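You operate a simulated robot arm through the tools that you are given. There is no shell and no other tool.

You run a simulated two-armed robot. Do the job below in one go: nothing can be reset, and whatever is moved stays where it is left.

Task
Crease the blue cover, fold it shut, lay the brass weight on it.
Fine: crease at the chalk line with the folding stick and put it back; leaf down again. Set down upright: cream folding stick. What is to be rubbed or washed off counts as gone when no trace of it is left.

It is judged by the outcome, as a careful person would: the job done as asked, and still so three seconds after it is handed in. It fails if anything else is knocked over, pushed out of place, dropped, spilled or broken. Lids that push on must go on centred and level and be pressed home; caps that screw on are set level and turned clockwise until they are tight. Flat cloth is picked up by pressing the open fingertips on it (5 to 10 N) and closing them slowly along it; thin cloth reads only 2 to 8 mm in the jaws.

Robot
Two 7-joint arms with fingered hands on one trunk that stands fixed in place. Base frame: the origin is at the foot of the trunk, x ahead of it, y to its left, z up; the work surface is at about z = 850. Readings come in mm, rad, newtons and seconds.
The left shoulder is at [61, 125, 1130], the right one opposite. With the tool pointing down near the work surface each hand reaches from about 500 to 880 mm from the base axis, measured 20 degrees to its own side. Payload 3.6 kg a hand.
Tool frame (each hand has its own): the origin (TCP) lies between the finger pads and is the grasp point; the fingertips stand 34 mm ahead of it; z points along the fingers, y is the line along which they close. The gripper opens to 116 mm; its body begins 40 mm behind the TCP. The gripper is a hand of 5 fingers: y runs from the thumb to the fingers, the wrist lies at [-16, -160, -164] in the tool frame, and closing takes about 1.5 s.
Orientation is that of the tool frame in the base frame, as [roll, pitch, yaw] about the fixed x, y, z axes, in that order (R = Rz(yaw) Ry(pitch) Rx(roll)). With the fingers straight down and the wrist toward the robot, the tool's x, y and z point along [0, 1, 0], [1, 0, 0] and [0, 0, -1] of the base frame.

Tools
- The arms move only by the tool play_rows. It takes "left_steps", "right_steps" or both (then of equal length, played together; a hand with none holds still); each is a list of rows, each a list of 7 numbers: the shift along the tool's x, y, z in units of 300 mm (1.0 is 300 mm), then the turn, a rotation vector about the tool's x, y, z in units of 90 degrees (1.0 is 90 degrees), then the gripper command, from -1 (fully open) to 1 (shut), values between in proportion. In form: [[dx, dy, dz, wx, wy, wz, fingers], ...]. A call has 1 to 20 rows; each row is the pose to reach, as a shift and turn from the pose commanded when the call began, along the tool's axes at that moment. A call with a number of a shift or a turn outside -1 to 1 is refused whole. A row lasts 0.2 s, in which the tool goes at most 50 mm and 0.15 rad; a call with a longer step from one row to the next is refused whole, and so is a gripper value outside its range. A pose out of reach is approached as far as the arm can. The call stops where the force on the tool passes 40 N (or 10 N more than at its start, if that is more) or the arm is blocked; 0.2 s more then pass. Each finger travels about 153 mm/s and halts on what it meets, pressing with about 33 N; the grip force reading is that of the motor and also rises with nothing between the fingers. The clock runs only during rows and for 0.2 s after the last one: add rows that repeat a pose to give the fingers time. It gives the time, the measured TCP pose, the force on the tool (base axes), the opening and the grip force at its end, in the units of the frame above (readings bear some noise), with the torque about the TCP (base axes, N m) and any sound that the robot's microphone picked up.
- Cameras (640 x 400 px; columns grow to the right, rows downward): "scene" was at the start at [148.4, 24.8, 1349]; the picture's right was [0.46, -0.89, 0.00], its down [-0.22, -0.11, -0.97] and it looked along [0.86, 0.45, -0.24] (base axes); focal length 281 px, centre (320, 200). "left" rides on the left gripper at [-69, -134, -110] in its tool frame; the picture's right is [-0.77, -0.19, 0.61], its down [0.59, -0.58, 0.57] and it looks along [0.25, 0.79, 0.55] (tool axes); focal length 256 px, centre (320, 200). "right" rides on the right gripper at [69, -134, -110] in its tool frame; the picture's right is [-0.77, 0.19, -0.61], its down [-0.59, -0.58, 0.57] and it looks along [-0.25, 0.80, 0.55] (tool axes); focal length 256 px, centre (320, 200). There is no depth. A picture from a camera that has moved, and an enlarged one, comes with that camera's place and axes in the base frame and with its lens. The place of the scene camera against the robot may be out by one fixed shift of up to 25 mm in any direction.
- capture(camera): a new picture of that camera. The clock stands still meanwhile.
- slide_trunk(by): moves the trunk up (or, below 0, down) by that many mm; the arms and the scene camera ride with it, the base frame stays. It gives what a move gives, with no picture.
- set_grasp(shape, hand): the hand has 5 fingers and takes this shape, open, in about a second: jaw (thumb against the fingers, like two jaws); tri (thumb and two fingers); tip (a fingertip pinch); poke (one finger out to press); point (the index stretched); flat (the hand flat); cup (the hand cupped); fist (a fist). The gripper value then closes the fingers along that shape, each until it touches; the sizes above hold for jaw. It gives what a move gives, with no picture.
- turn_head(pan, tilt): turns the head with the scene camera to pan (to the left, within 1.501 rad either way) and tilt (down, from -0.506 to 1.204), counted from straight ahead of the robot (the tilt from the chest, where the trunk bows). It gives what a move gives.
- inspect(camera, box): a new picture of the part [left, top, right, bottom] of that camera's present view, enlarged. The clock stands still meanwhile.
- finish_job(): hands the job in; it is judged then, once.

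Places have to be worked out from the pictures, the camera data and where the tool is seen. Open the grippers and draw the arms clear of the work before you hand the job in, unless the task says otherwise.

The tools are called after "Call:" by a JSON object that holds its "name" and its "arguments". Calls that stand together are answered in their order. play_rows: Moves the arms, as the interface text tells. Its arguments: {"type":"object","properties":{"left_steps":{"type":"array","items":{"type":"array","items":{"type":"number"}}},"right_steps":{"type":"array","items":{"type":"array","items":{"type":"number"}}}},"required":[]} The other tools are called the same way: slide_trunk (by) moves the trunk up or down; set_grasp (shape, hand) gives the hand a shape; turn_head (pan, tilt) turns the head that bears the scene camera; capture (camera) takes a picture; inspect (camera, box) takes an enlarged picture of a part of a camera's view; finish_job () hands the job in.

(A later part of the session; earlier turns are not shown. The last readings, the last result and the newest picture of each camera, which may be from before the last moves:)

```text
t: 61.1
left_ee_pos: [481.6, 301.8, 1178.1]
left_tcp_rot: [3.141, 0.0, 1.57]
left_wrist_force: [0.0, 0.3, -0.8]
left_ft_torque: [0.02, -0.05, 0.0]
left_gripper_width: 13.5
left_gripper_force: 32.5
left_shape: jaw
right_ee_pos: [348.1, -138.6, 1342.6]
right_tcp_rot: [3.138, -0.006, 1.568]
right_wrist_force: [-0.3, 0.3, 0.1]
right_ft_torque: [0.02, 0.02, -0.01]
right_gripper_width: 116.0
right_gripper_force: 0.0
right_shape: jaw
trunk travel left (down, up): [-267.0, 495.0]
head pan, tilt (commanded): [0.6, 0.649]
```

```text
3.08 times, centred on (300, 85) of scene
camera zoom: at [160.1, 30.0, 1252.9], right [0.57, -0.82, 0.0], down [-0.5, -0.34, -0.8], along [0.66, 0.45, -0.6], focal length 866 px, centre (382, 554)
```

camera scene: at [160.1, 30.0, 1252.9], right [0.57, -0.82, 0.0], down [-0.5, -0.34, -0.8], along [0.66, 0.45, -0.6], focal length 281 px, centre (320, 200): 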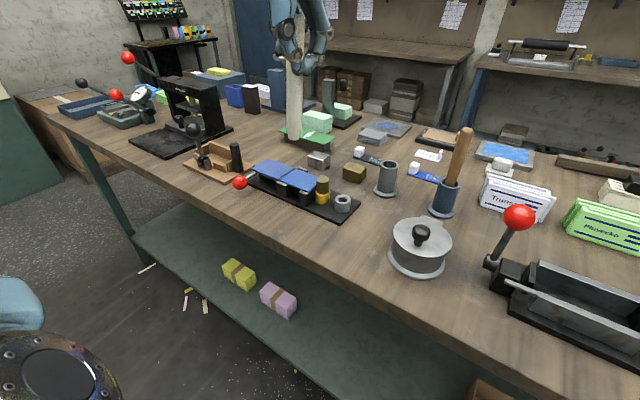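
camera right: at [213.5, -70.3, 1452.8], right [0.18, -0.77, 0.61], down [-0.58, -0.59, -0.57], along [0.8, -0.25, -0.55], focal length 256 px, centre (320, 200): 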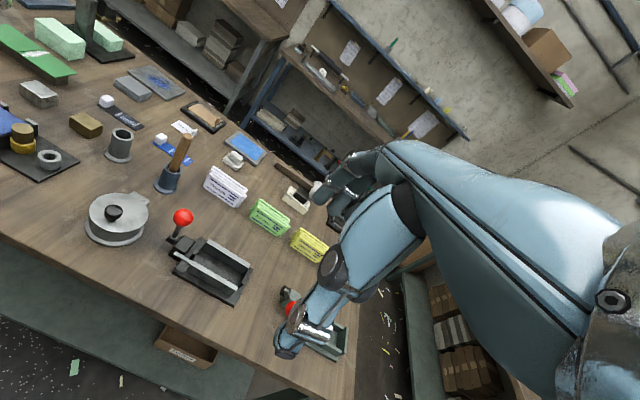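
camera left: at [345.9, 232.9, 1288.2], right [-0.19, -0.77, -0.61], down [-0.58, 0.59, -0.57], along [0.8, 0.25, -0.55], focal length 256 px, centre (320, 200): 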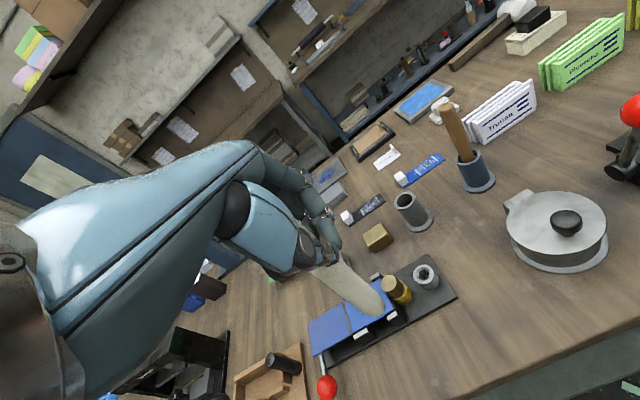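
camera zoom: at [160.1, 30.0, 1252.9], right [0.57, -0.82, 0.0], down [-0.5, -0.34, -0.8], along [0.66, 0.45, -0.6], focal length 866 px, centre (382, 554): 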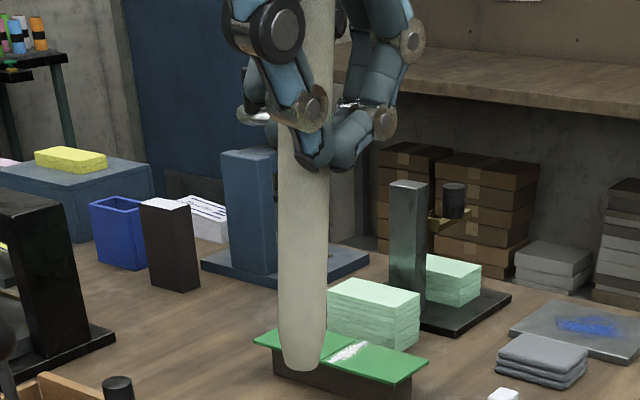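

The stick leans only about 3° in y now. I correct that, and move slowly to above the holder, watching for any sag.

Call:
{"name": "play_rows", "arguments": {"left_steps": [[-0.033, 0.087, 0.02, 0, -0.005, 0, 1], [-0.067, 0.173, 0.04, 0, -0.01, 0, 1], [-0.1, 0.26, 0.06, 0, -0.014, 0, 1], [-0.133, 0.347, 0.08, 0, -0.019, 0, 1], [-0.167, 0.433, 0.1, 0, -0.024, 0, 1], [-0.2, 0.52, 0.12, 0, -0.029, 0, 1], [-0.233, 0.607, 0.145, 0, -0.033, 0, 1], [-0.267, 0.693, 0.167, 0, -0.038, 0, 1], [-0.267, 0.693, 0.167, 0, -0.038, 0, 1], [-0.267, 0.693, 0.167, 0, -0.038, 0, 1]]}}

Call:
{"name": "capture", "arguments": {"camera": "scene"}}

Call:
{"name": "inspect", "arguments": {"camera": "right", "box": [60, 60, 180, 180]}}

Call:
{"name": "inspect", "arguments": {"camera": "left", "box": [290, 200, 450, 340]}}

```text
t: 63.4
left_ee_pos: [687.2, 221.2, 1126.7]
left_tcp_rot: [3.141, 0.058, 1.572]
left_wrist_force: [-1.0, -0.1, -0.8]
left_ft_torque: [-0.03, -0.02, -0.01]
left_gripper_width: 13.5
left_gripper_force: 33.4
left_shape: jaw
right_ee_pos: [350.0, -139.7, 1342.1]
right_tcp_rot: [3.139, -0.005, 1.569]
right_wrist_force: [0.3, 0.7, -0.6]
right_ft_torque: [0.01, 0.01, 0.0]
right_gripper_width: 116.0
right_gripper_force: 0.0
right_shape: jaw
trunk travel left (down, up): [-267.0, 495.0]
head pan, tilt (commanded): [0.6, 0.649]
```

```text
taken
camera scene: at [160.4, 29.8, 1252.9], right [0.57, -0.82, 0.0], down [-0.5, -0.34, -0.8], along [0.66, 0.45, -0.61], focal length 281 px, centre (320, 200)
```

scene: 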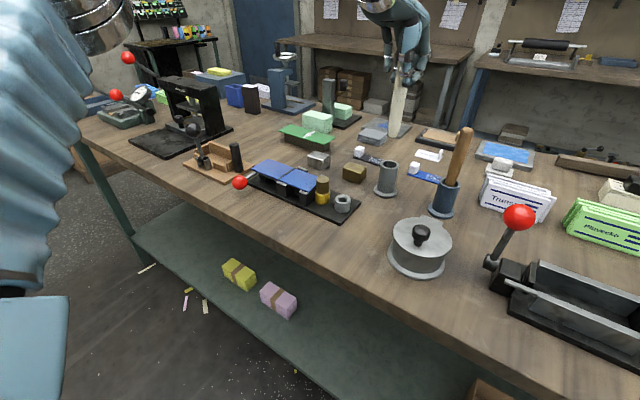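

```text
3.33 times, centred on (120, 120) of right
camera zoom: at [214.0, -70.5, 1452.7], right [0.18, -0.77, 0.61], down [-0.58, -0.59, -0.57], along [0.8, -0.25, -0.55], focal length 853 px, centre (987, 467)
```

zoom: 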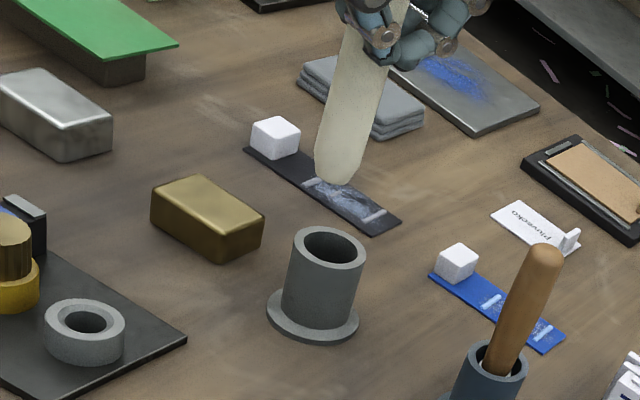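

```text
2.86 times, centred on (370, 270) of left
camera zoom: at [551.5, 159.3, 1242.8], right [-0.19, -0.8, -0.56], down [-0.58, 0.55, -0.6], along [0.8, 0.21, -0.57], focal length 731 px, centre (177, 0)
```

zoom: 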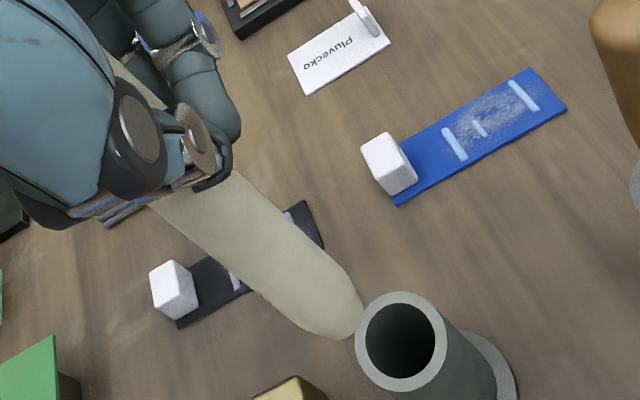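

No sag this time. From both hand cameras the tip is about 12 mm short in x and aligned in y. I shift forward 12 mm and lower 50 mm, keeping the tip above the rim.

Call:
{"name": "play_rows", "arguments": {"left_steps": [[0, 0.02, 0.0, 0, 0, 0, 1], [0, 0.04, 0.02, 0, 0, 0, 1], [0.003, 0.04, 0.07, 0, 0, 0, 1], [0.006, 0.04, 0.12, 0, 0, 0, 1], [0.008, 0.04, 0.1664, 0, 0, 0, 1], [0.008, 0.04, 0.1664, 0, 0, 0, 1]]}}

Call:
{"name": "inspect", "arguments": {"camera": "right", "box": [80, 80, 160, 180]}}

Call:
{"name": "inspect", "arguments": {"camera": "left", "box": [310, 220, 450, 340]}}

Call:
{"name": "inspect", "arguments": {"camera": "scene", "box": [350, 80, 430, 210]}}

```text
t: 64.8
left_ee_pos: [700.1, 221.2, 1078.8]
left_tcp_rot: [3.141, 0.061, 1.57]
left_wrist_force: [-0.7, -0.7, -0.3]
left_ft_torque: [0.0, 0.02, 0.01]
left_gripper_width: 13.8
left_gripper_force: 32.9
left_shape: jaw
right_ee_pos: [349.1, -139.8, 1343.3]
right_tcp_rot: [3.138, -0.004, 1.567]
right_wrist_force: [0.0, -1.3, -0.6]
right_ft_torque: [-0.03, 0.01, -0.01]
right_gripper_width: 116.0
right_gripper_force: 0.0
right_shape: jaw
trunk travel left (down, up): [-267.0, 495.0]
head pan, tilt (commanded): [0.6, 0.649]
```

```text
4.00 times, centred on (120, 130) of right
camera zoom: at [213.5, -70.6, 1452.8], right [0.18, -0.77, 0.61], down [-0.58, -0.58, -0.57], along [0.8, -0.25, -0.55], focal length 1024 px, centre (1120, 480)
```

zoom: 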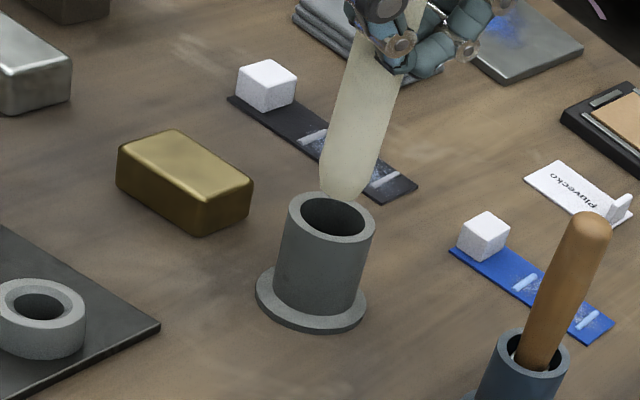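

```text
3.33 times, centred on (380, 280) of left
camera zoom: at [564.9, 158.2, 1193.4], right [-0.19, -0.8, -0.56], down [-0.58, 0.55, -0.6], along [0.8, 0.21, -0.57], focal length 853 px, centre (120, -67)
```

zoom: 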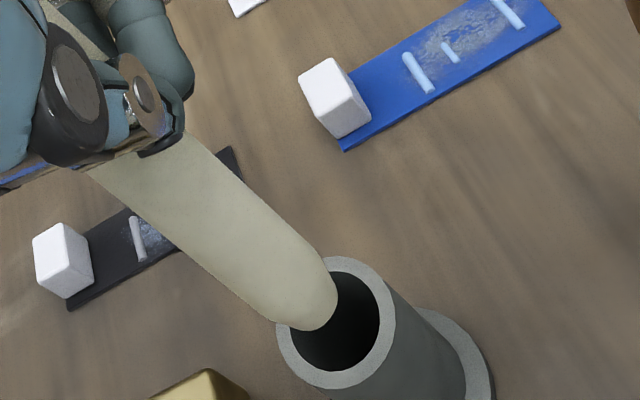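

```text
3.08 times, centred on (390, 145) of scene
camera zoom: at [160.1, 29.8, 1252.9], right [0.57, -0.82, 0.0], down [-0.5, -0.34, -0.8], along [0.66, 0.45, -0.6], focal length 866 px, centre (105, 369)
```

zoom: 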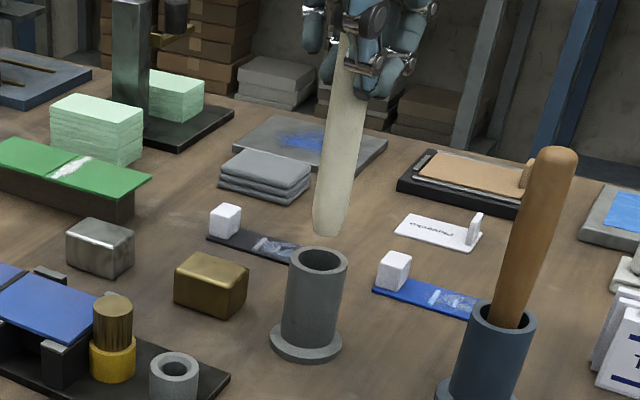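

Solving all three views together puts the tip about 8 mm short in x and 6 mm in −y, 27 mm above the rim, with the stick near vertical. I shift accordingly and lower 18 mm.

Call:
{"name": "play_rows", "arguments": {"left_steps": [[0.01, 0.014, 0.0, 0, 0, 0, 1], [0.02, 0.028, 0.0, 0, 0, 0, 1], [0.0217, 0.028, 0.03, 0, 0, 0, 1], [0.0234, 0.028, 0.0587, 0, 0, 0, 1], [0.0234, 0.028, 0.0587, 0, 0, 0, 1]]}}

Call:
{"name": "inspect", "arguments": {"camera": "right", "box": [80, 80, 160, 180]}}

Call:
{"name": "inspect", "arguments": {"camera": "left", "box": [310, 220, 450, 340]}}

Call:
{"name": "inspect", "arguments": {"camera": "scene", "box": [350, 80, 430, 210]}}

```text
t: 66.0
left_ee_pos: [707.7, 225.8, 1061.3]
left_tcp_rot: [3.141, 0.06, 1.572]
left_wrist_force: [-0.1, -0.4, -0.4]
left_ft_torque: [0.02, 0.0, 0.01]
left_gripper_width: 13.5
left_gripper_force: 33.0
left_shape: jaw
right_ee_pos: [348.6, -139.3, 1342.5]
right_tcp_rot: [3.14, -0.006, 1.567]
right_wrist_force: [0.0, 0.4, -0.1]
right_ft_torque: [-0.01, -0.01, -0.01]
right_gripper_width: 116.1
right_gripper_force: 0.1
right_shape: jaw
trunk travel left (down, up): [-267.0, 495.0]
head pan, tilt (commanded): [0.6, 0.649]
```

```text
4.00 times, centred on (120, 130) of right
camera zoom: at [213.6, -70.8, 1452.8], right [0.18, -0.77, 0.61], down [-0.58, -0.58, -0.57], along [0.8, -0.25, -0.55], focal length 1024 px, centre (1120, 480)
```

zoom: 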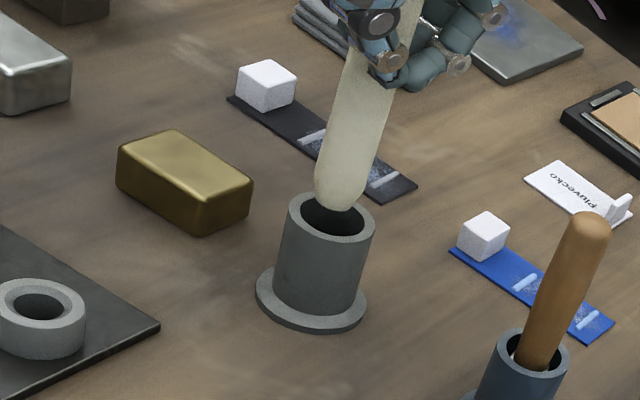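

```text
3.33 times, centred on (380, 280) of left
camera zoom: at [572.5, 164.1, 1176.1], right [-0.19, -0.8, -0.56], down [-0.58, 0.55, -0.6], along [0.8, 0.21, -0.57], focal length 853 px, centre (120, -67)
```

zoom: 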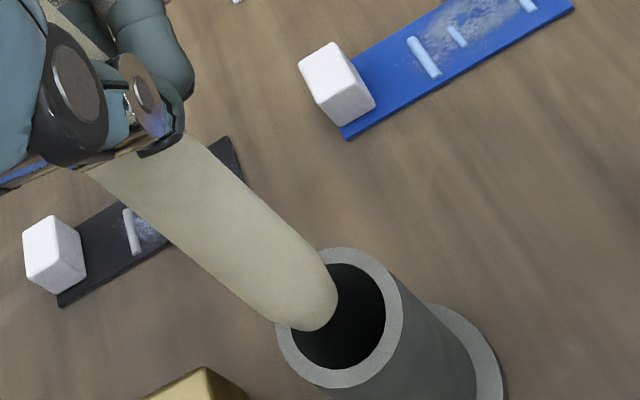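

```text
3.08 times, centred on (390, 145) of scene
camera zoom: at [160.1, 29.6, 1252.9], right [0.57, -0.82, 0.0], down [-0.5, -0.34, -0.8], along [0.66, 0.45, -0.6], focal length 866 px, centre (105, 369)
```

zoom: 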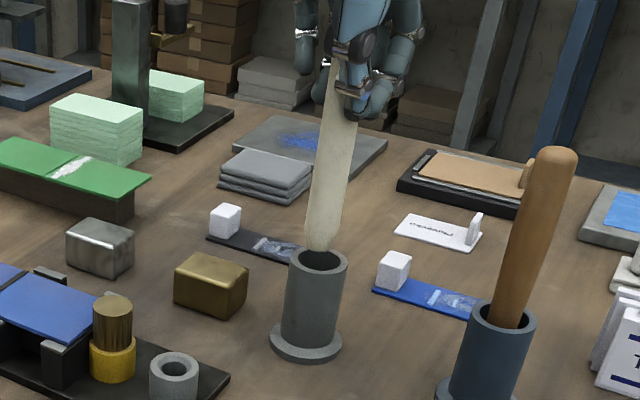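

The tip is now within 2 mm of the hole's centre and about 5 mm above the rim, stick vertical. I lower 25 mm into the holder and watch the forces.

Call:
{"name": "play_rows", "arguments": {"left_steps": [[-0.002, -0.003, 0.02, 0, 0, 0, 1], [-0.001, -0.0033, 0.04, 0, 0, 0, 1], [0, -0.0033, 0.062, 0, 0, 0, 1], [0.0015, -0.0033, 0.0833, 0, 0, 0, 1], [0.0015, -0.0033, 0.0833, 0, 0, 0, 1]]}}

Call:
{"name": "inspect", "arguments": {"camera": "right", "box": [80, 80, 160, 180]}}

Call:
{"name": "inspect", "arguments": {"camera": "scene", "box": [350, 80, 430, 210]}}

Call:
{"name": "inspect", "arguments": {"camera": "left", "box": [310, 220, 450, 340]}}

```text
t: 67.2
left_ee_pos: [707.3, 224.6, 1034.8]
left_tcp_rot: [-3.141, 0.061, 1.572]
left_wrist_force: [0.6, 0.8, -0.3]
left_ft_torque: [-0.03, -0.02, -0.02]
left_gripper_width: 13.5
left_gripper_force: 33.3
left_shape: jaw
right_ee_pos: [348.4, -139.7, 1342.7]
right_tcp_rot: [3.139, -0.005, 1.568]
right_wrist_force: [0.3, 0.0, 0.0]
right_ft_torque: [-0.01, 0.01, -0.02]
right_gripper_width: 116.0
right_gripper_force: 0.1
right_shape: jaw
trunk travel left (down, up): [-267.0, 495.0]
head pan, tilt (commanded): [0.6, 0.649]
```

```text
4.00 times, centred on (120, 130) of right
camera zoom: at [213.6, -70.7, 1452.8], right [0.18, -0.77, 0.61], down [-0.58, -0.58, -0.57], along [0.8, -0.25, -0.55], focal length 1024 px, centre (1120, 480)
```

zoom: 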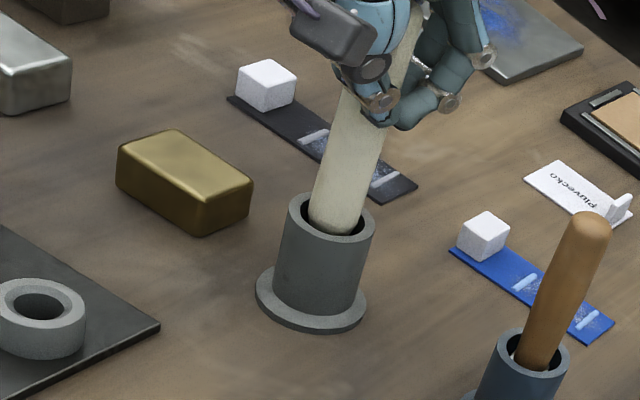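

```text
3.08 times, centred on (390, 145) of scene
camera zoom: at [160.1, 29.7, 1252.9], right [0.57, -0.82, 0.0], down [-0.5, -0.34, -0.8], along [0.66, 0.45, -0.6], focal length 866 px, centre (105, 369)
```

zoom: 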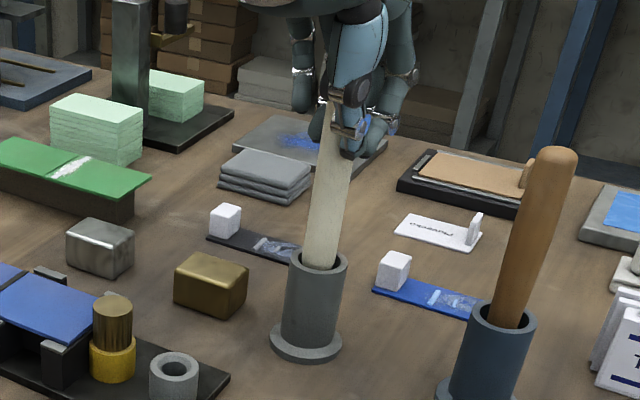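

```text
3.33 times, centred on (380, 280) of left
camera zoom: at [572.2, 162.6, 1150.2], right [-0.19, -0.8, -0.56], down [-0.58, 0.55, -0.6], along [0.8, 0.21, -0.57], focal length 853 px, centre (120, -67)
```

zoom: 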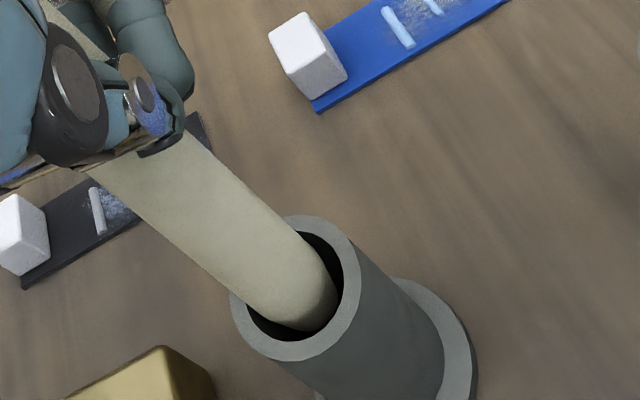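

The stick has entered the hole cleanly, with no force. I lower 45 mm more.

Call:
{"name": "play_rows", "arguments": {"left_steps": [[0.0015, 0, 0.025, 0, 0, 0, 1], [0.003, 0, 0.05, 0, 0, 0, 1], [0.0045, 0, 0.075, 0, 0, 0, 1], [0.006, 0, 0.1, 0, 0, 0, 1], [0.0073, 0, 0.125, 0, 0, 0, 1], [0.0087, 0, 0.1497, 0, 0, 0, 1], [0.0087, 0, 0.1497, 0, 0, 0, 1]]}}

Call:
{"name": "inspect", "arguments": {"camera": "right", "box": [80, 80, 160, 180]}}

Call:
{"name": "inspect", "arguments": {"camera": "left", "box": [250, 180, 450, 340]}}

```text
t: 68.8
left_ee_pos: [707.9, 226.0, 991.9]
left_tcp_rot: [3.14, 0.062, 1.57]
left_wrist_force: [-5.5, -2.6, 2.2]
left_ft_torque: [-0.04, 0.14, -0.01]
left_gripper_width: 13.2
left_gripper_force: 32.8
left_shape: jaw
right_ee_pos: [347.7, -140.4, 1341.7]
right_tcp_rot: [3.139, -0.005, 1.569]
right_wrist_force: [0.2, 0.5, -0.7]
right_ft_torque: [0.0, 0.01, 0.02]
right_gripper_width: 116.1
right_gripper_force: 0.1
right_shape: jaw
trunk travel left (down, up): [-267.0, 495.0]
head pan, tilt (commanded): [0.6, 0.649]
```

```text
4.00 times, centred on (120, 130) of right
camera zoom: at [212.4, -71.0, 1453.0], right [0.18, -0.77, 0.61], down [-0.58, -0.58, -0.57], along [0.8, -0.25, -0.55], focal length 1024 px, centre (1120, 480)
```

zoom: 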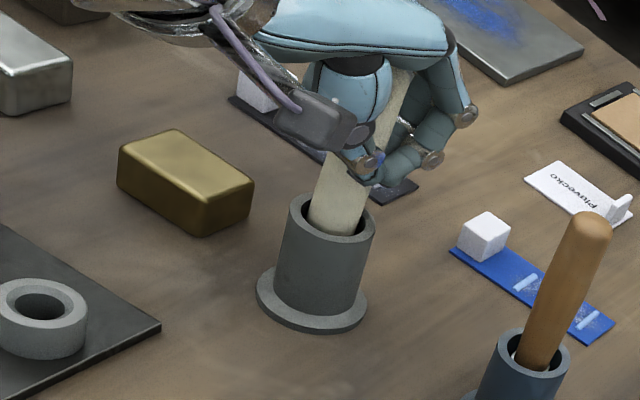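

```text
2.50 times, centred on (350, 260) of left
camera zoom: at [572.8, 162.8, 1106.2], right [-0.19, -0.8, -0.56], down [-0.58, 0.55, -0.6], along [0.8, 0.21, -0.57], focal length 640 px, centre (245, 50)
```

zoom: 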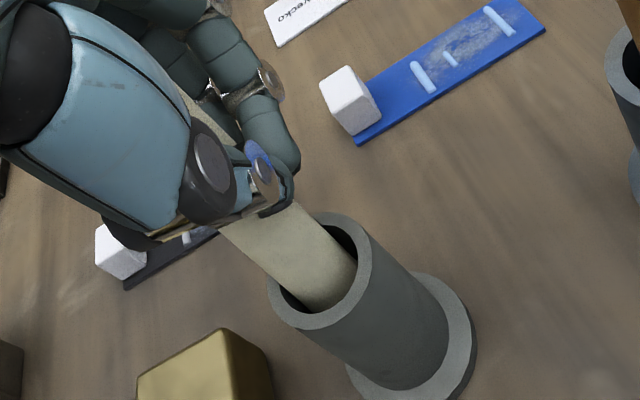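

The stick presses lightly on the +x wall (5.5 N). I ease 3 mm back in x and 1.5 mm in −y, and lower 8 mm more.

Call:
{"name": "play_rows", "arguments": {"left_steps": [[-0.005, -0.01, 0, 0, 0, 0, 1], [-0.0045, -0.01, 0.009, 0, 0, 0, 1], [-0.004, -0.01, 0.018, 0, 0, 0, 1], [-0.0034, -0.01, 0.0267, 0, 0, 0, 1], [-0.0034, -0.01, 0.0267, 0, 0, 0, 1]]}}

```text
t: 70.0
left_ee_pos: [704.3, 222.4, 983.7]
left_tcp_rot: [3.139, 0.061, 1.569]
left_wrist_force: [1.0, 0.0, 3.0]
left_ft_torque: [0.06, -0.02, -0.03]
left_gripper_width: 13.2
left_gripper_force: 33.1
left_shape: jaw
right_ee_pos: [348.7, -139.0, 1342.5]
right_tcp_rot: [3.138, -0.004, 1.568]
right_wrist_force: [-0.4, -0.1, -0.1]
right_ft_torque: [0.0, -0.01, -0.01]
right_gripper_width: 116.2
right_gripper_force: 0.0
right_shape: jaw
trunk travel left (down, up): [-267.0, 495.0]
head pan, tilt (commanded): [0.6, 0.649]
```

There is a 3 N upward force, perhaps the bottom. I lower another 2 mm to confirm.

Call:
{"name": "play_rows", "arguments": {"left_steps": [[0.0002, 0, 0.0033, 0, 0, 0, 1], [0.0004, 0, 0.0067, 0, 0, 0, 1], [0.0004, 0, 0.0067, 0, 0, 0, 1]]}}

Call:
{"name": "inspect", "arguments": {"camera": "right", "box": [80, 80, 160, 180]}}

Call:
{"name": "inspect", "arguments": {"camera": "scene", "box": [350, 80, 430, 210]}}

```text
t: 70.8
left_ee_pos: [705.5, 221.6, 983.7]
left_tcp_rot: [3.137, 0.062, 1.569]
left_wrist_force: [1.5, -0.3, 11.0]
left_ft_torque: [0.05, -0.1, 0.01]
left_gripper_width: 13.7
left_gripper_force: 32.9
left_shape: jaw
right_ee_pos: [347.5, -138.3, 1343.3]
right_tcp_rot: [3.137, -0.006, 1.567]
right_wrist_force: [-0.4, 0.0, 0.9]
right_ft_torque: [0.01, 0.02, -0.03]
right_gripper_width: 116.1
right_gripper_force: 0.1
right_shape: jaw
trunk travel left (down, up): [-267.0, 495.0]
head pan, tilt (commanded): [0.6, 0.649]
```

```text
4.00 times, centred on (120, 130) of right
camera zoom: at [212.3, -71.2, 1453.1], right [0.18, -0.77, 0.61], down [-0.58, -0.58, -0.57], along [0.8, -0.25, -0.55], focal length 1024 px, centre (1120, 480)
```

zoom: 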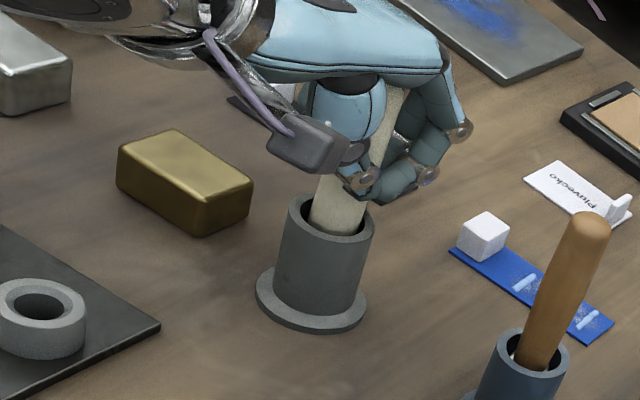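

```text
3.08 times, centred on (390, 145) of scene
camera zoom: at [159.1, 29.2, 1253.2], right [0.57, -0.82, 0.0], down [-0.5, -0.34, -0.8], along [0.66, 0.45, -0.6], focal length 866 px, centre (105, 369)
```

zoom: 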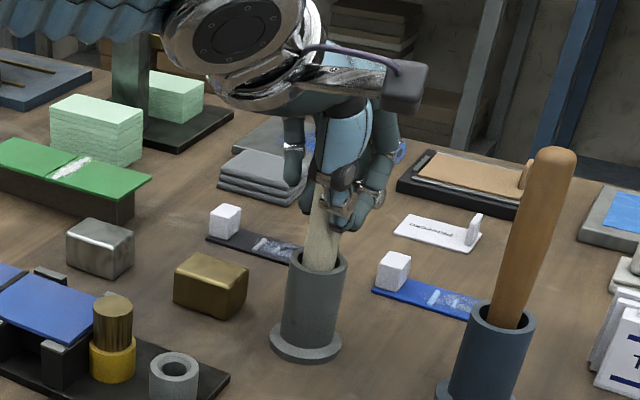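

The stick stands on the holder's floor. I relieve the pressure by 1.5 mm and open the hand.

Call:
{"name": "play_rows", "arguments": {"left_steps": [[-0.0003, 0, -0.005, 0, 0, 0, 1], [-0.0003, 0, -0.005, 0, 0, 0, 0.6], [-0.0003, 0, -0.005, 0, 0, 0, 0.2], [-0.0003, 0, -0.005, 0, 0, 0, -0.2], [-0.0003, 0, -0.005, 0, 0, 0, -0.6], [-0.0003, 0, -0.005, 0, 0, 0, -1], [-0.0003, 0, -0.005, 0, 0, 0, -1], [-0.0003, 0, -0.005, 0, 0, 0, -1], [-0.0003, 0, -0.005, 0, 0, 0, -1]]}}

Call:
{"name": "inspect", "arguments": {"camera": "right", "box": [60, 60, 180, 180]}}

Call:
{"name": "inspect", "arguments": {"camera": "scene", "box": [350, 80, 430, 210]}}

Call:
{"name": "capture", "arguments": {"camera": "left"}}

```text
t: 72.8
left_ee_pos: [705.1, 224.8, 983.2]
left_tcp_rot: [3.142, 0.06, 1.57]
left_wrist_force: [0.0, 0.8, 0.2]
left_ft_torque: [-0.04, 0.01, -0.01]
left_gripper_width: 115.8
left_gripper_force: 0.1
left_shape: jaw
right_ee_pos: [350.1, -138.4, 1341.4]
right_tcp_rot: [3.138, -0.004, 1.568]
right_wrist_force: [0.0, -0.3, 0.0]
right_ft_torque: [0.03, 0.01, 0.01]
right_gripper_width: 116.2
right_gripper_force: 0.1
right_shape: jaw
trunk travel left (down, up): [-267.0, 495.0]
head pan, tilt (commanded): [0.6, 0.649]
```

```text
3.33 times, centred on (120, 120) of right
camera zoom: at [213.6, -70.7, 1452.8], right [0.18, -0.77, 0.61], down [-0.58, -0.58, -0.57], along [0.8, -0.25, -0.55], focal length 853 px, centre (987, 467)
```

zoom: 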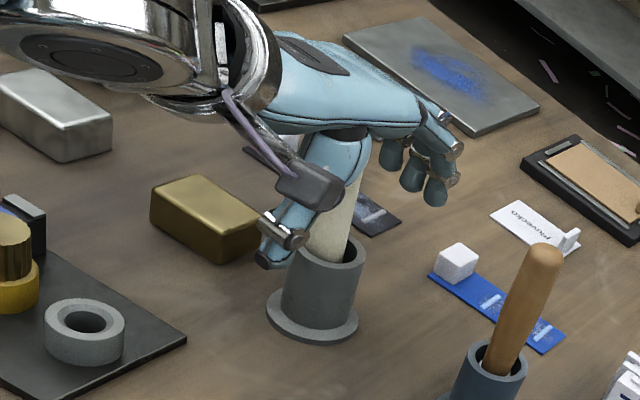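

```text
3.08 times, centred on (390, 145) of scene
camera zoom: at [160.1, 29.7, 1252.9], right [0.57, -0.82, 0.0], down [-0.5, -0.34, -0.8], along [0.66, 0.45, -0.6], focal length 866 px, centre (105, 369)
```

zoom: 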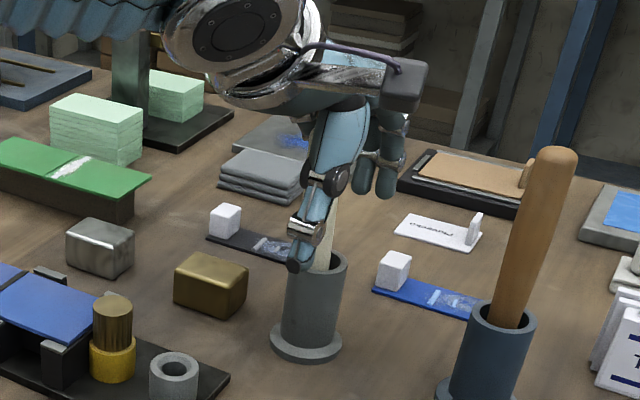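

```text
taken
camera left: at [569.6, 161.2, 1097.5], right [-0.19, -0.8, -0.56], down [-0.58, 0.55, -0.6], along [0.8, 0.21, -0.57], focal length 256 px, centre (320, 200)
```

left: 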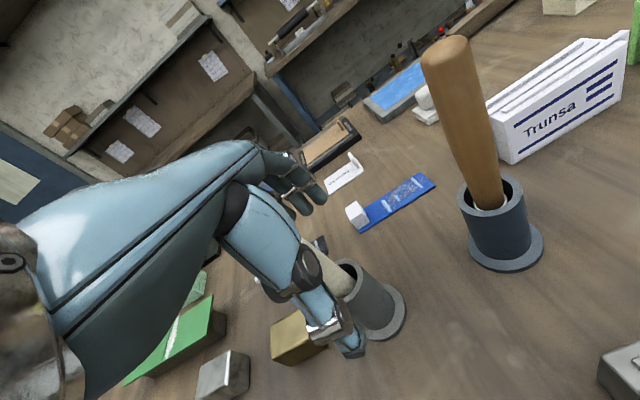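

The stick stands in its holder and the fingers are open. I lift straight up 115 mm.

Call:
{"name": "play_rows", "arguments": {"left_steps": [[-0.003, 0, -0.05, 0, 0, 0, -1], [-0.007, 0, -0.12, 0, 0, 0, -1], [-0.011, 0, -0.2, 0, 0, 0, -1], [-0.016, 0, -0.28, 0, 0, 0, -1], [-0.0222, 0, -0.3826, 0, 0, 0, -1], [-0.0222, 0, -0.3826, 0, 0, 0, -1]]}}

Call:
{"name": "capture", "arguments": {"camera": "scene"}}

Call:
{"name": "inspect", "arguments": {"camera": "right", "box": [60, 60, 180, 180]}}

```text
t: 74.2
left_ee_pos: [702.7, 224.3, 1097.0]
left_tcp_rot: [3.141, 0.06, 1.57]
left_wrist_force: [0.1, 0.0, 0.0]
left_ft_torque: [0.01, 0.01, 0.01]
left_gripper_width: 115.9
left_gripper_force: 0.0
left_shape: jaw
right_ee_pos: [349.2, -138.8, 1341.8]
right_tcp_rot: [3.141, -0.005, 1.568]
right_wrist_force: [-0.7, -0.2, -0.3]
right_ft_torque: [0.0, -0.03, -0.01]
right_gripper_width: 116.1
right_gripper_force: 0.0
right_shape: jaw
trunk travel left (down, up): [-267.0, 495.0]
head pan, tilt (commanded): [0.6, 0.649]
```

```text
taken
camera scene: at [160.2, 29.7, 1252.9], right [0.57, -0.82, 0.0], down [-0.5, -0.34, -0.8], along [0.66, 0.45, -0.6], focal length 281 px, centre (320, 200)
```

scene: 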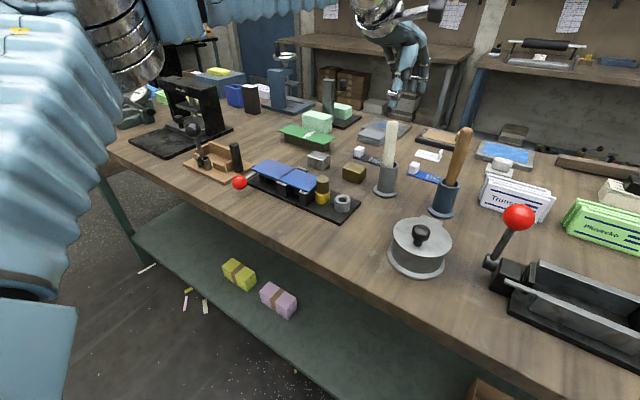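

```text
3.33 times, centred on (120, 120) of right
camera zoom: at [213.8, -70.7, 1452.8], right [0.18, -0.77, 0.61], down [-0.58, -0.58, -0.57], along [0.8, -0.25, -0.55], focal length 853 px, centre (987, 467)
```

zoom: 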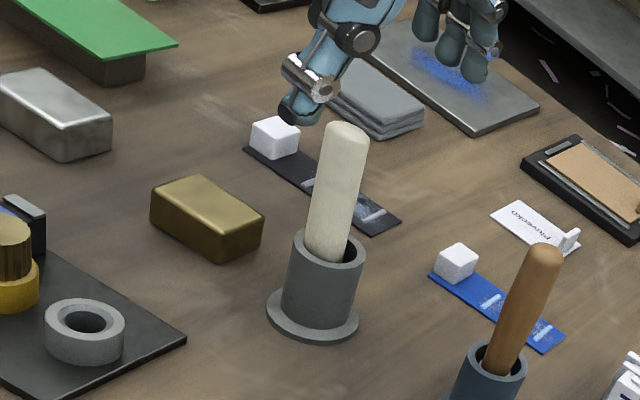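

The stick stands upright in its holder again. Next is the leaf: the red knob sits at about (491, 500, 890) on a rod along x. I'll grip it with the closing direction mostly along y, so I swing the left hand back over to (480, 478, 1060), turning it 60° about the vertical.

Call:
{"name": "play_rows", "arguments": {"left_steps": [[0.071, -0.062, 0.006, -0.0016, 0.0028, -0.0555, -1], [0.142, -0.124, 0.012, -0.0032, 0.0056, -0.111, -1], [0.213, -0.186, 0.0185, -0.0048, 0.0084, -0.1666, -1], [0.284, -0.248, 0.0247, -0.0064, 0.0112, -0.2222, -1], [0.355, -0.31, 0.0308, -0.008, 0.014, -0.2777, -1], [0.426, -0.3715, 0.037, -0.0096, 0.0168, -0.3333, -1], [0.497, -0.433, 0.043, -0.0112, 0.0195, -0.3888, -0.7], [0.568, -0.495, 0.049, -0.0129, 0.0223, -0.4443, -0.5], [0.639, -0.557, 0.0555, -0.0145, 0.0251, -0.5, -0.3], [0.71, -0.619, 0.0617, -0.0161, 0.0279, -0.5554, -0.1], [0.781, -0.681, 0.0678, -0.0177, 0.0307, -0.611, -0.05], [0.852, -0.743, 0.074, -0.0193, 0.0335, -0.6665, -0.05], [0.852, -0.743, 0.074, -0.0193, 0.0335, -0.6665, -0.05]]}}

Call:
{"name": "capture", "arguments": {"camera": "scene"}}

Call:
{"name": "capture", "arguments": {"camera": "left"}}

```text
t: 77.0
left_ee_pos: [481.5, 477.6, 1059.6]
left_tcp_rot: [-3.141, 0.003, 2.618]
left_wrist_force: [0.4, -0.3, -1.8]
left_ft_torque: [-0.01, 0.0, -0.01]
left_gripper_width: 60.9
left_gripper_force: 0.1
left_shape: jaw
right_ee_pos: [348.3, -139.0, 1341.7]
right_tcp_rot: [3.138, -0.004, 1.568]
right_wrist_force: [-0.1, 0.3, 0.8]
right_ft_torque: [-0.01, 0.02, -0.01]
right_gripper_width: 115.9
right_gripper_force: 0.2
right_shape: jaw
trunk travel left (down, up): [-267.0, 495.0]
head pan, tilt (commanded): [0.6, 0.649]
```

```text
taken
camera scene: at [160.0, 29.4, 1253.0], right [0.57, -0.82, 0.0], down [-0.5, -0.34, -0.8], along [0.66, 0.45, -0.6], focal length 281 px, centre (320, 200)
```

scene: 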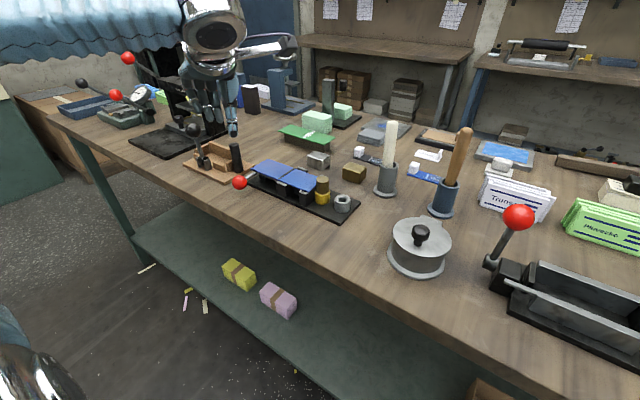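

```text
taken
camera left: at [473.1, 326.3, 1171.6], right [0.57, -0.55, -0.61], down [-0.8, -0.21, -0.57], along [0.18, 0.81, -0.56], focal length 256 px, centre (320, 200)
```

left: 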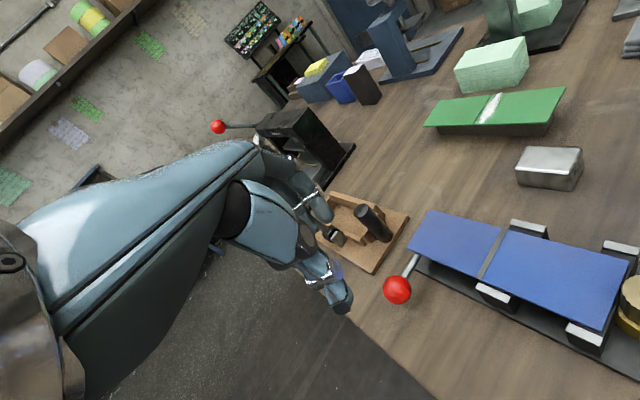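

The left camera now shows the knob and leaf clearly. I enlarge them.

Call:
{"name": "inspect", "arguments": {"camera": "left", "box": [370, 190, 530, 310]}}

Call:
{"name": "inspect", "arguments": {"camera": "scene", "box": [220, 140, 370, 230]}}

```text
3.33 times, centred on (450, 250) of left
camera zoom: at [473.1, 326.3, 1171.6], right [0.57, -0.55, -0.61], down [-0.8, -0.21, -0.57], along [0.18, 0.81, -0.56], focal length 853 px, centre (-113, 33)
```

zoom: 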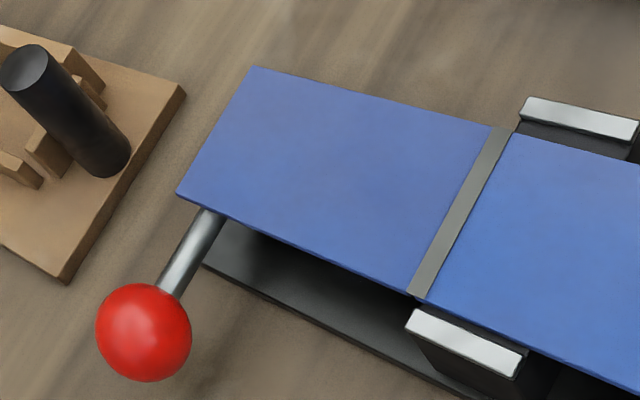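

```text
4.27 times, centred on (295, 185) of scene
camera zoom: at [160.0, 29.4, 1253.0], right [0.57, -0.82, 0.0], down [-0.5, -0.34, -0.8], along [0.66, 0.45, -0.6], focal length 1201 px, centre (427, 264)
```

zoom: 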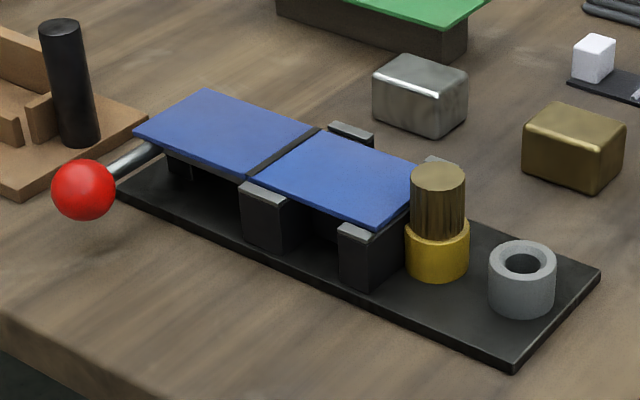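

From two left-camera views the knob is at about (496, 501, 886), radius 17, rod along +x to the leaf at y≈502; hinge line y≈429. I turn the hand 25° more so the fingers clear the leaf's corner, and come down to z≈965 above the knob.

Call:
{"name": "play_rows", "arguments": {"left_steps": [[-0.001, 0.03, 0.06, 0, 0, -0.07, -0.05], [-0.002, 0.06, 0.13, 0, 0, -0.14, -0.05], [-0.003, 0.0917, 0.2, 0, 0, -0.21, -0.05], [-0.003, 0.0917, 0.26, 0, 0, -0.278, -0.05], [-0.003, 0.0917, 0.3167, 0, 0, -0.278, -0.05], [-0.003, 0.0917, 0.3167, 0, 0, -0.278, -0.05]]}}

Call:
{"name": "capture", "arguments": {"camera": "left"}}

Call:
{"name": "inspect", "arguments": {"camera": "scene", "box": [180, 80, 340, 230]}}

```text
t: 78.3
left_ee_pos: [496.5, 499.2, 964.4]
left_tcp_rot: [-3.139, 0.002, 3.053]
left_wrist_force: [-0.5, -0.9, 0.5]
left_ft_torque: [0.01, -0.02, 0.0]
left_gripper_width: 61.2
left_gripper_force: 0.1
left_shape: jaw
right_ee_pos: [349.3, -138.8, 1342.4]
right_tcp_rot: [3.139, -0.006, 1.568]
right_wrist_force: [-0.3, 0.0, 0.9]
right_ft_torque: [0.01, -0.02, -0.01]
right_gripper_width: 116.2
right_gripper_force: 0.1
right_shape: jaw
trunk travel left (down, up): [-267.0, 495.0]
head pan, tilt (commanded): [0.6, 0.649]
```

```text
taken
camera left: at [552.0, 360.5, 1075.7], right [0.75, -0.25, -0.61], down [-0.64, -0.52, -0.56], along [-0.18, 0.81, -0.56], focal length 256 px, centre (320, 200)
```

left: 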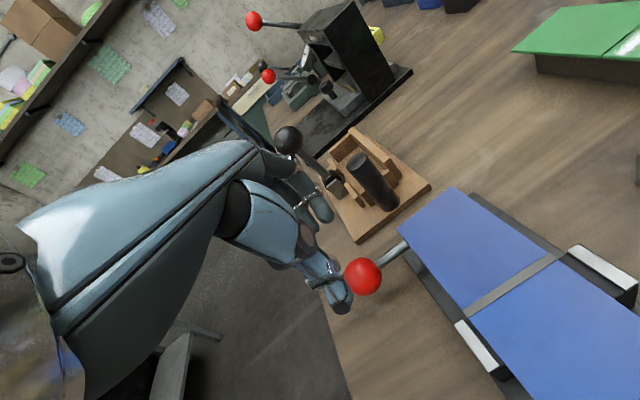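

```text
2.67 times, centred on (260, 155) of scene
camera zoom: at [160.0, 29.7, 1253.0], right [0.57, -0.82, 0.0], down [-0.5, -0.34, -0.8], along [0.66, 0.45, -0.6], focal length 750 px, centre (480, 320)
```

zoom: 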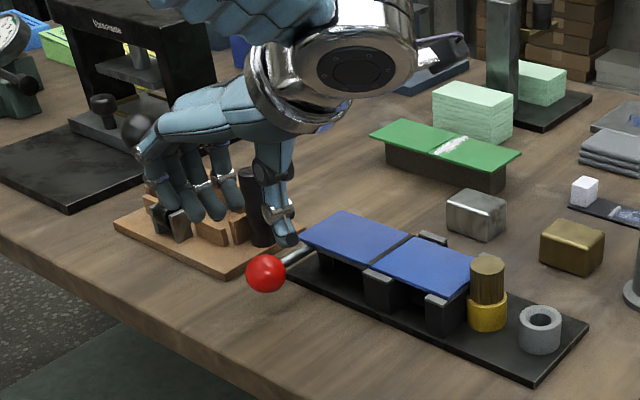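

The hand is above the knob (497, 501.5). I lower 45 mm and check clearance to the leaf corner and the wooden fixture.

Call:
{"name": "play_rows", "arguments": {"left_steps": [[-0.001, 0.0068, 0.05, 0, 0, 0, -0.05], [-0.001, 0.0068, 0.1, 0, 0, 0, -0.05], [-0.001, 0.0068, 0.15, 0, 0, 0, -0.05], [-0.001, 0.0068, 0.15, 0, 0, 0, -0.05]]}}

Call:
{"name": "inspect", "arguments": {"camera": "scene", "box": [200, 100, 320, 210]}}

Call:
{"name": "inspect", "arguments": {"camera": "left", "box": [240, 150, 460, 330]}}

```text
t: 79.3
left_ee_pos: [495.7, 502.0, 920.6]
left_tcp_rot: [-3.138, 0.002, 3.054]
left_wrist_force: [0.0, 0.5, 0.1]
left_ft_torque: [-0.01, 0.01, 0.01]
left_gripper_width: 61.1
left_gripper_force: 0.0
left_shape: jaw
right_ee_pos: [348.8, -139.2, 1341.8]
right_tcp_rot: [3.139, -0.005, 1.568]
right_wrist_force: [0.1, 0.4, 0.5]
right_ft_torque: [0.01, -0.02, 0.02]
right_gripper_width: 116.0
right_gripper_force: 0.1
right_shape: jaw
trunk travel left (down, up): [-267.0, 495.0]
head pan, tilt (commanded): [0.6, 0.649]
```

```text
3.64 times, centred on (260, 155) of scene
camera zoom: at [160.0, 29.7, 1253.0], right [0.57, -0.82, 0.0], down [-0.5, -0.34, -0.8], along [0.66, 0.45, -0.6], focal length 1023 px, centre (538, 364)
```

zoom: 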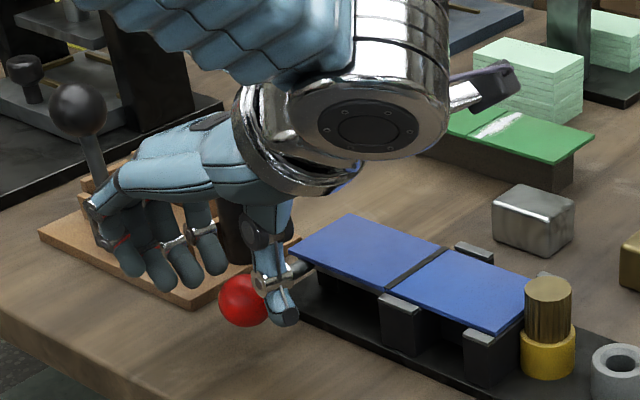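

```text
2.22 times, centred on (350, 240) of left
camera zoom: at [552.5, 363.2, 1031.2], right [0.75, -0.25, -0.61], down [-0.64, -0.52, -0.56], along [-0.18, 0.81, -0.56], focal length 569 px, centre (253, 111)
```

zoom: 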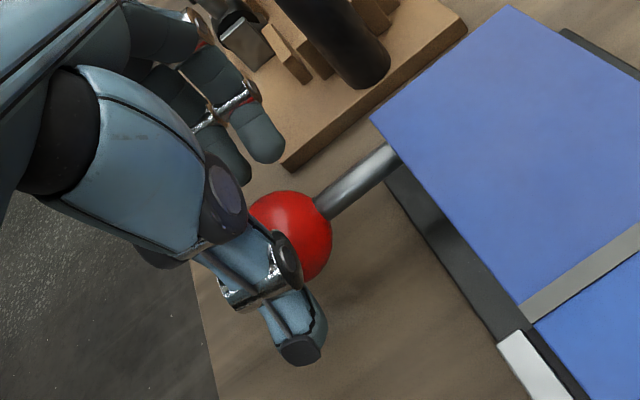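

Thumb and fingers straddle the knob with clearance. I lower another 25 mm and close the hand on it.

Call:
{"name": "play_rows", "arguments": {"left_steps": [[0, 0, 0.04, 0, 0, 0, -0.05], [0, 0, 0.083, 0, 0, 0, -0.05], [0, 0, 0.083, 0, 0, 0, -0.05], [0, 0, 0.083, 0, 0, 0, 0.3], [0, 0, 0.083, 0, 0, 0, 0.6], [0, 0, 0.083, 0, 0, 0, 1], [0, 0, 0.083, 0, 0, 0, 1], [0, 0, 0.083, 0, 0, 0, 1], [0, 0, 0.083, 0, 0, 0, 1]]}}

Call:
{"name": "inspect", "arguments": {"camera": "scene", "box": [200, 100, 320, 210]}}

Call:
{"name": "inspect", "arguments": {"camera": "left", "box": [240, 150, 460, 330]}}

```text
t: 80.7
left_ee_pos: [500.4, 495.8, 894.8]
left_tcp_rot: [-3.126, 0.008, 3.046]
left_wrist_force: [2.8, -31.4, -1.0]
left_ft_torque: [-0.09, -0.06, -0.03]
left_gripper_width: 3.2
left_gripper_force: 29.9
left_shape: jaw
right_ee_pos: [347.4, -139.5, 1341.8]
right_tcp_rot: [3.138, -0.006, 1.572]
right_wrist_force: [-0.2, 0.2, -0.2]
right_ft_torque: [-0.05, 0.01, 0.01]
right_gripper_width: 116.1
right_gripper_force: 0.1
right_shape: jaw
trunk travel left (down, up): [-267.0, 495.0]
head pan, tilt (commanded): [0.6, 0.649]
stopped in row 6 (left hand): the arm was blocked; the commanded pose is now the measured one
```

```text
3.64 times, centred on (260, 155) of scene
camera zoom: at [160.9, 26.6, 1253.0], right [0.56, -0.83, 0.0], down [-0.5, -0.34, -0.8], along [0.66, 0.45, -0.6], focal length 1023 px, centre (538, 364)
```

zoom: 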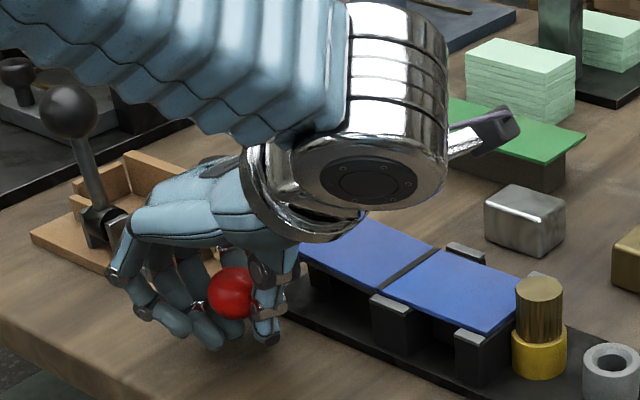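

```text
2.22 times, centred on (350, 240) of left
camera zoom: at [553.7, 357.7, 1007.9], right [0.75, -0.27, -0.6], down [-0.64, -0.53, -0.56], along [-0.16, 0.81, -0.57], focal length 569 px, centre (253, 111)
```

zoom: 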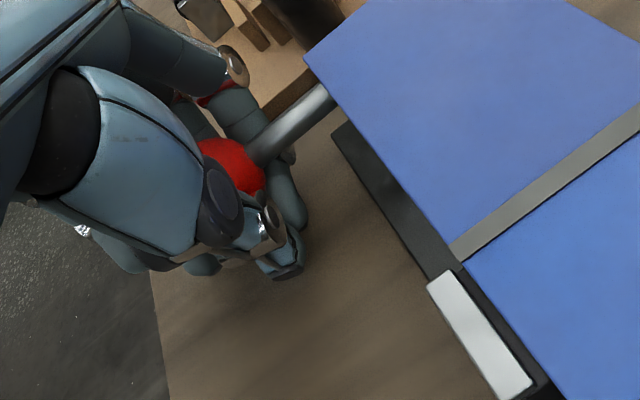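

The fingers closed under the knob and only the thumb presses on it (31 N sideways). A loose cage is better for swinging the lever, so I open to about 40 mm and re-centre.

Call:
{"name": "play_rows", "arguments": {"left_steps": [[0, 0, 0, 0, 0, 0, 0.6], [0, 0, 0, 0, 0, 0, 0.35], [0, 0, 0, 0, 0, 0, 0.3], [0, 0.01, 0, 0, 0, 0, 0.3], [0, 0.017, 0, 0, 0, 0, 0.3], [0, 0.017, 0, 0, 0, 0, 0.3]]}}

Call:
{"name": "inspect", "arguments": {"camera": "scene", "box": [200, 100, 320, 210]}}

Call:
{"name": "inspect", "arguments": {"camera": "left", "box": [240, 150, 460, 330]}}

```text
t: 82.1
left_ee_pos: [499.0, 505.3, 895.8]
left_tcp_rot: [-3.136, 0.006, 3.05]
left_wrist_force: [5.8, -18.9, 2.3]
left_ft_torque: [-0.18, -0.05, 0.07]
left_gripper_width: 46.7
left_gripper_force: 0.1
left_shape: jaw
right_ee_pos: [350.3, -141.6, 1342.2]
right_tcp_rot: [3.138, -0.007, 1.572]
right_wrist_force: [0.7, 1.3, -1.2]
right_ft_torque: [0.01, 0.0, -0.02]
right_gripper_width: 116.3
right_gripper_force: 0.1
right_shape: jaw
trunk travel left (down, up): [-267.0, 495.0]
head pan, tilt (commanded): [0.6, 0.649]
```

```text
3.64 times, centred on (260, 155) of scene
camera zoom: at [160.8, 26.2, 1253.0], right [0.56, -0.83, 0.0], down [-0.5, -0.34, -0.8], along [0.66, 0.45, -0.6], focal length 1023 px, centre (538, 364)
```

zoom: 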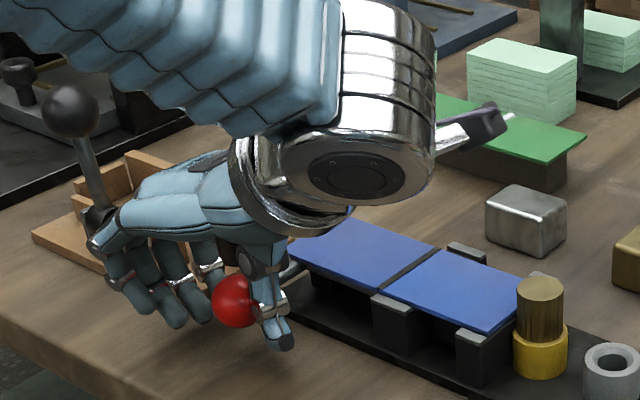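

```text
2.22 times, centred on (350, 240) of left
camera zoom: at [553.8, 366.9, 1007.7], right [0.75, -0.26, -0.61], down [-0.64, -0.52, -0.57], along [-0.17, 0.81, -0.56], focal length 569 px, centre (253, 111)
```

zoom: 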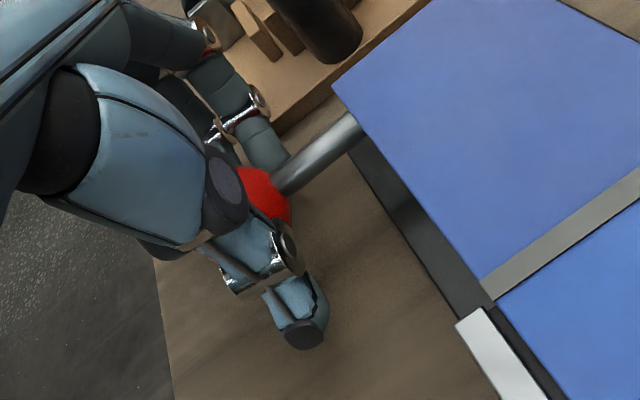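

The thumb still pushes the ball by 19 N, so I back off 5 mm in y.

Call:
{"name": "play_rows", "arguments": {"left_steps": [[0, -0.01, 0, 0, 0, 0, 0.3], [0, -0.018, 0, 0, 0, 0, 0.3], [0, -0.018, 0, 0, 0, 0, 0.3]]}}

```text
t: 82.9
left_ee_pos: [500.0, 503.3, 894.5]
left_tcp_rot: [-3.14, 0.005, 3.053]
left_wrist_force: [5.9, -8.3, 3.5]
left_ft_torque: [-0.14, -0.07, 0.09]
left_gripper_width: 43.2
left_gripper_force: 0.0
left_shape: jaw
right_ee_pos: [348.7, -138.2, 1341.4]
right_tcp_rot: [3.139, -0.008, 1.572]
right_wrist_force: [0.0, 0.5, -0.6]
right_ft_torque: [-0.02, -0.02, -0.02]
right_gripper_width: 115.9
right_gripper_force: 0.1
right_shape: jaw
trunk travel left (down, up): [-267.0, 495.0]
head pan, tilt (commanded): [0.6, 0.649]
```

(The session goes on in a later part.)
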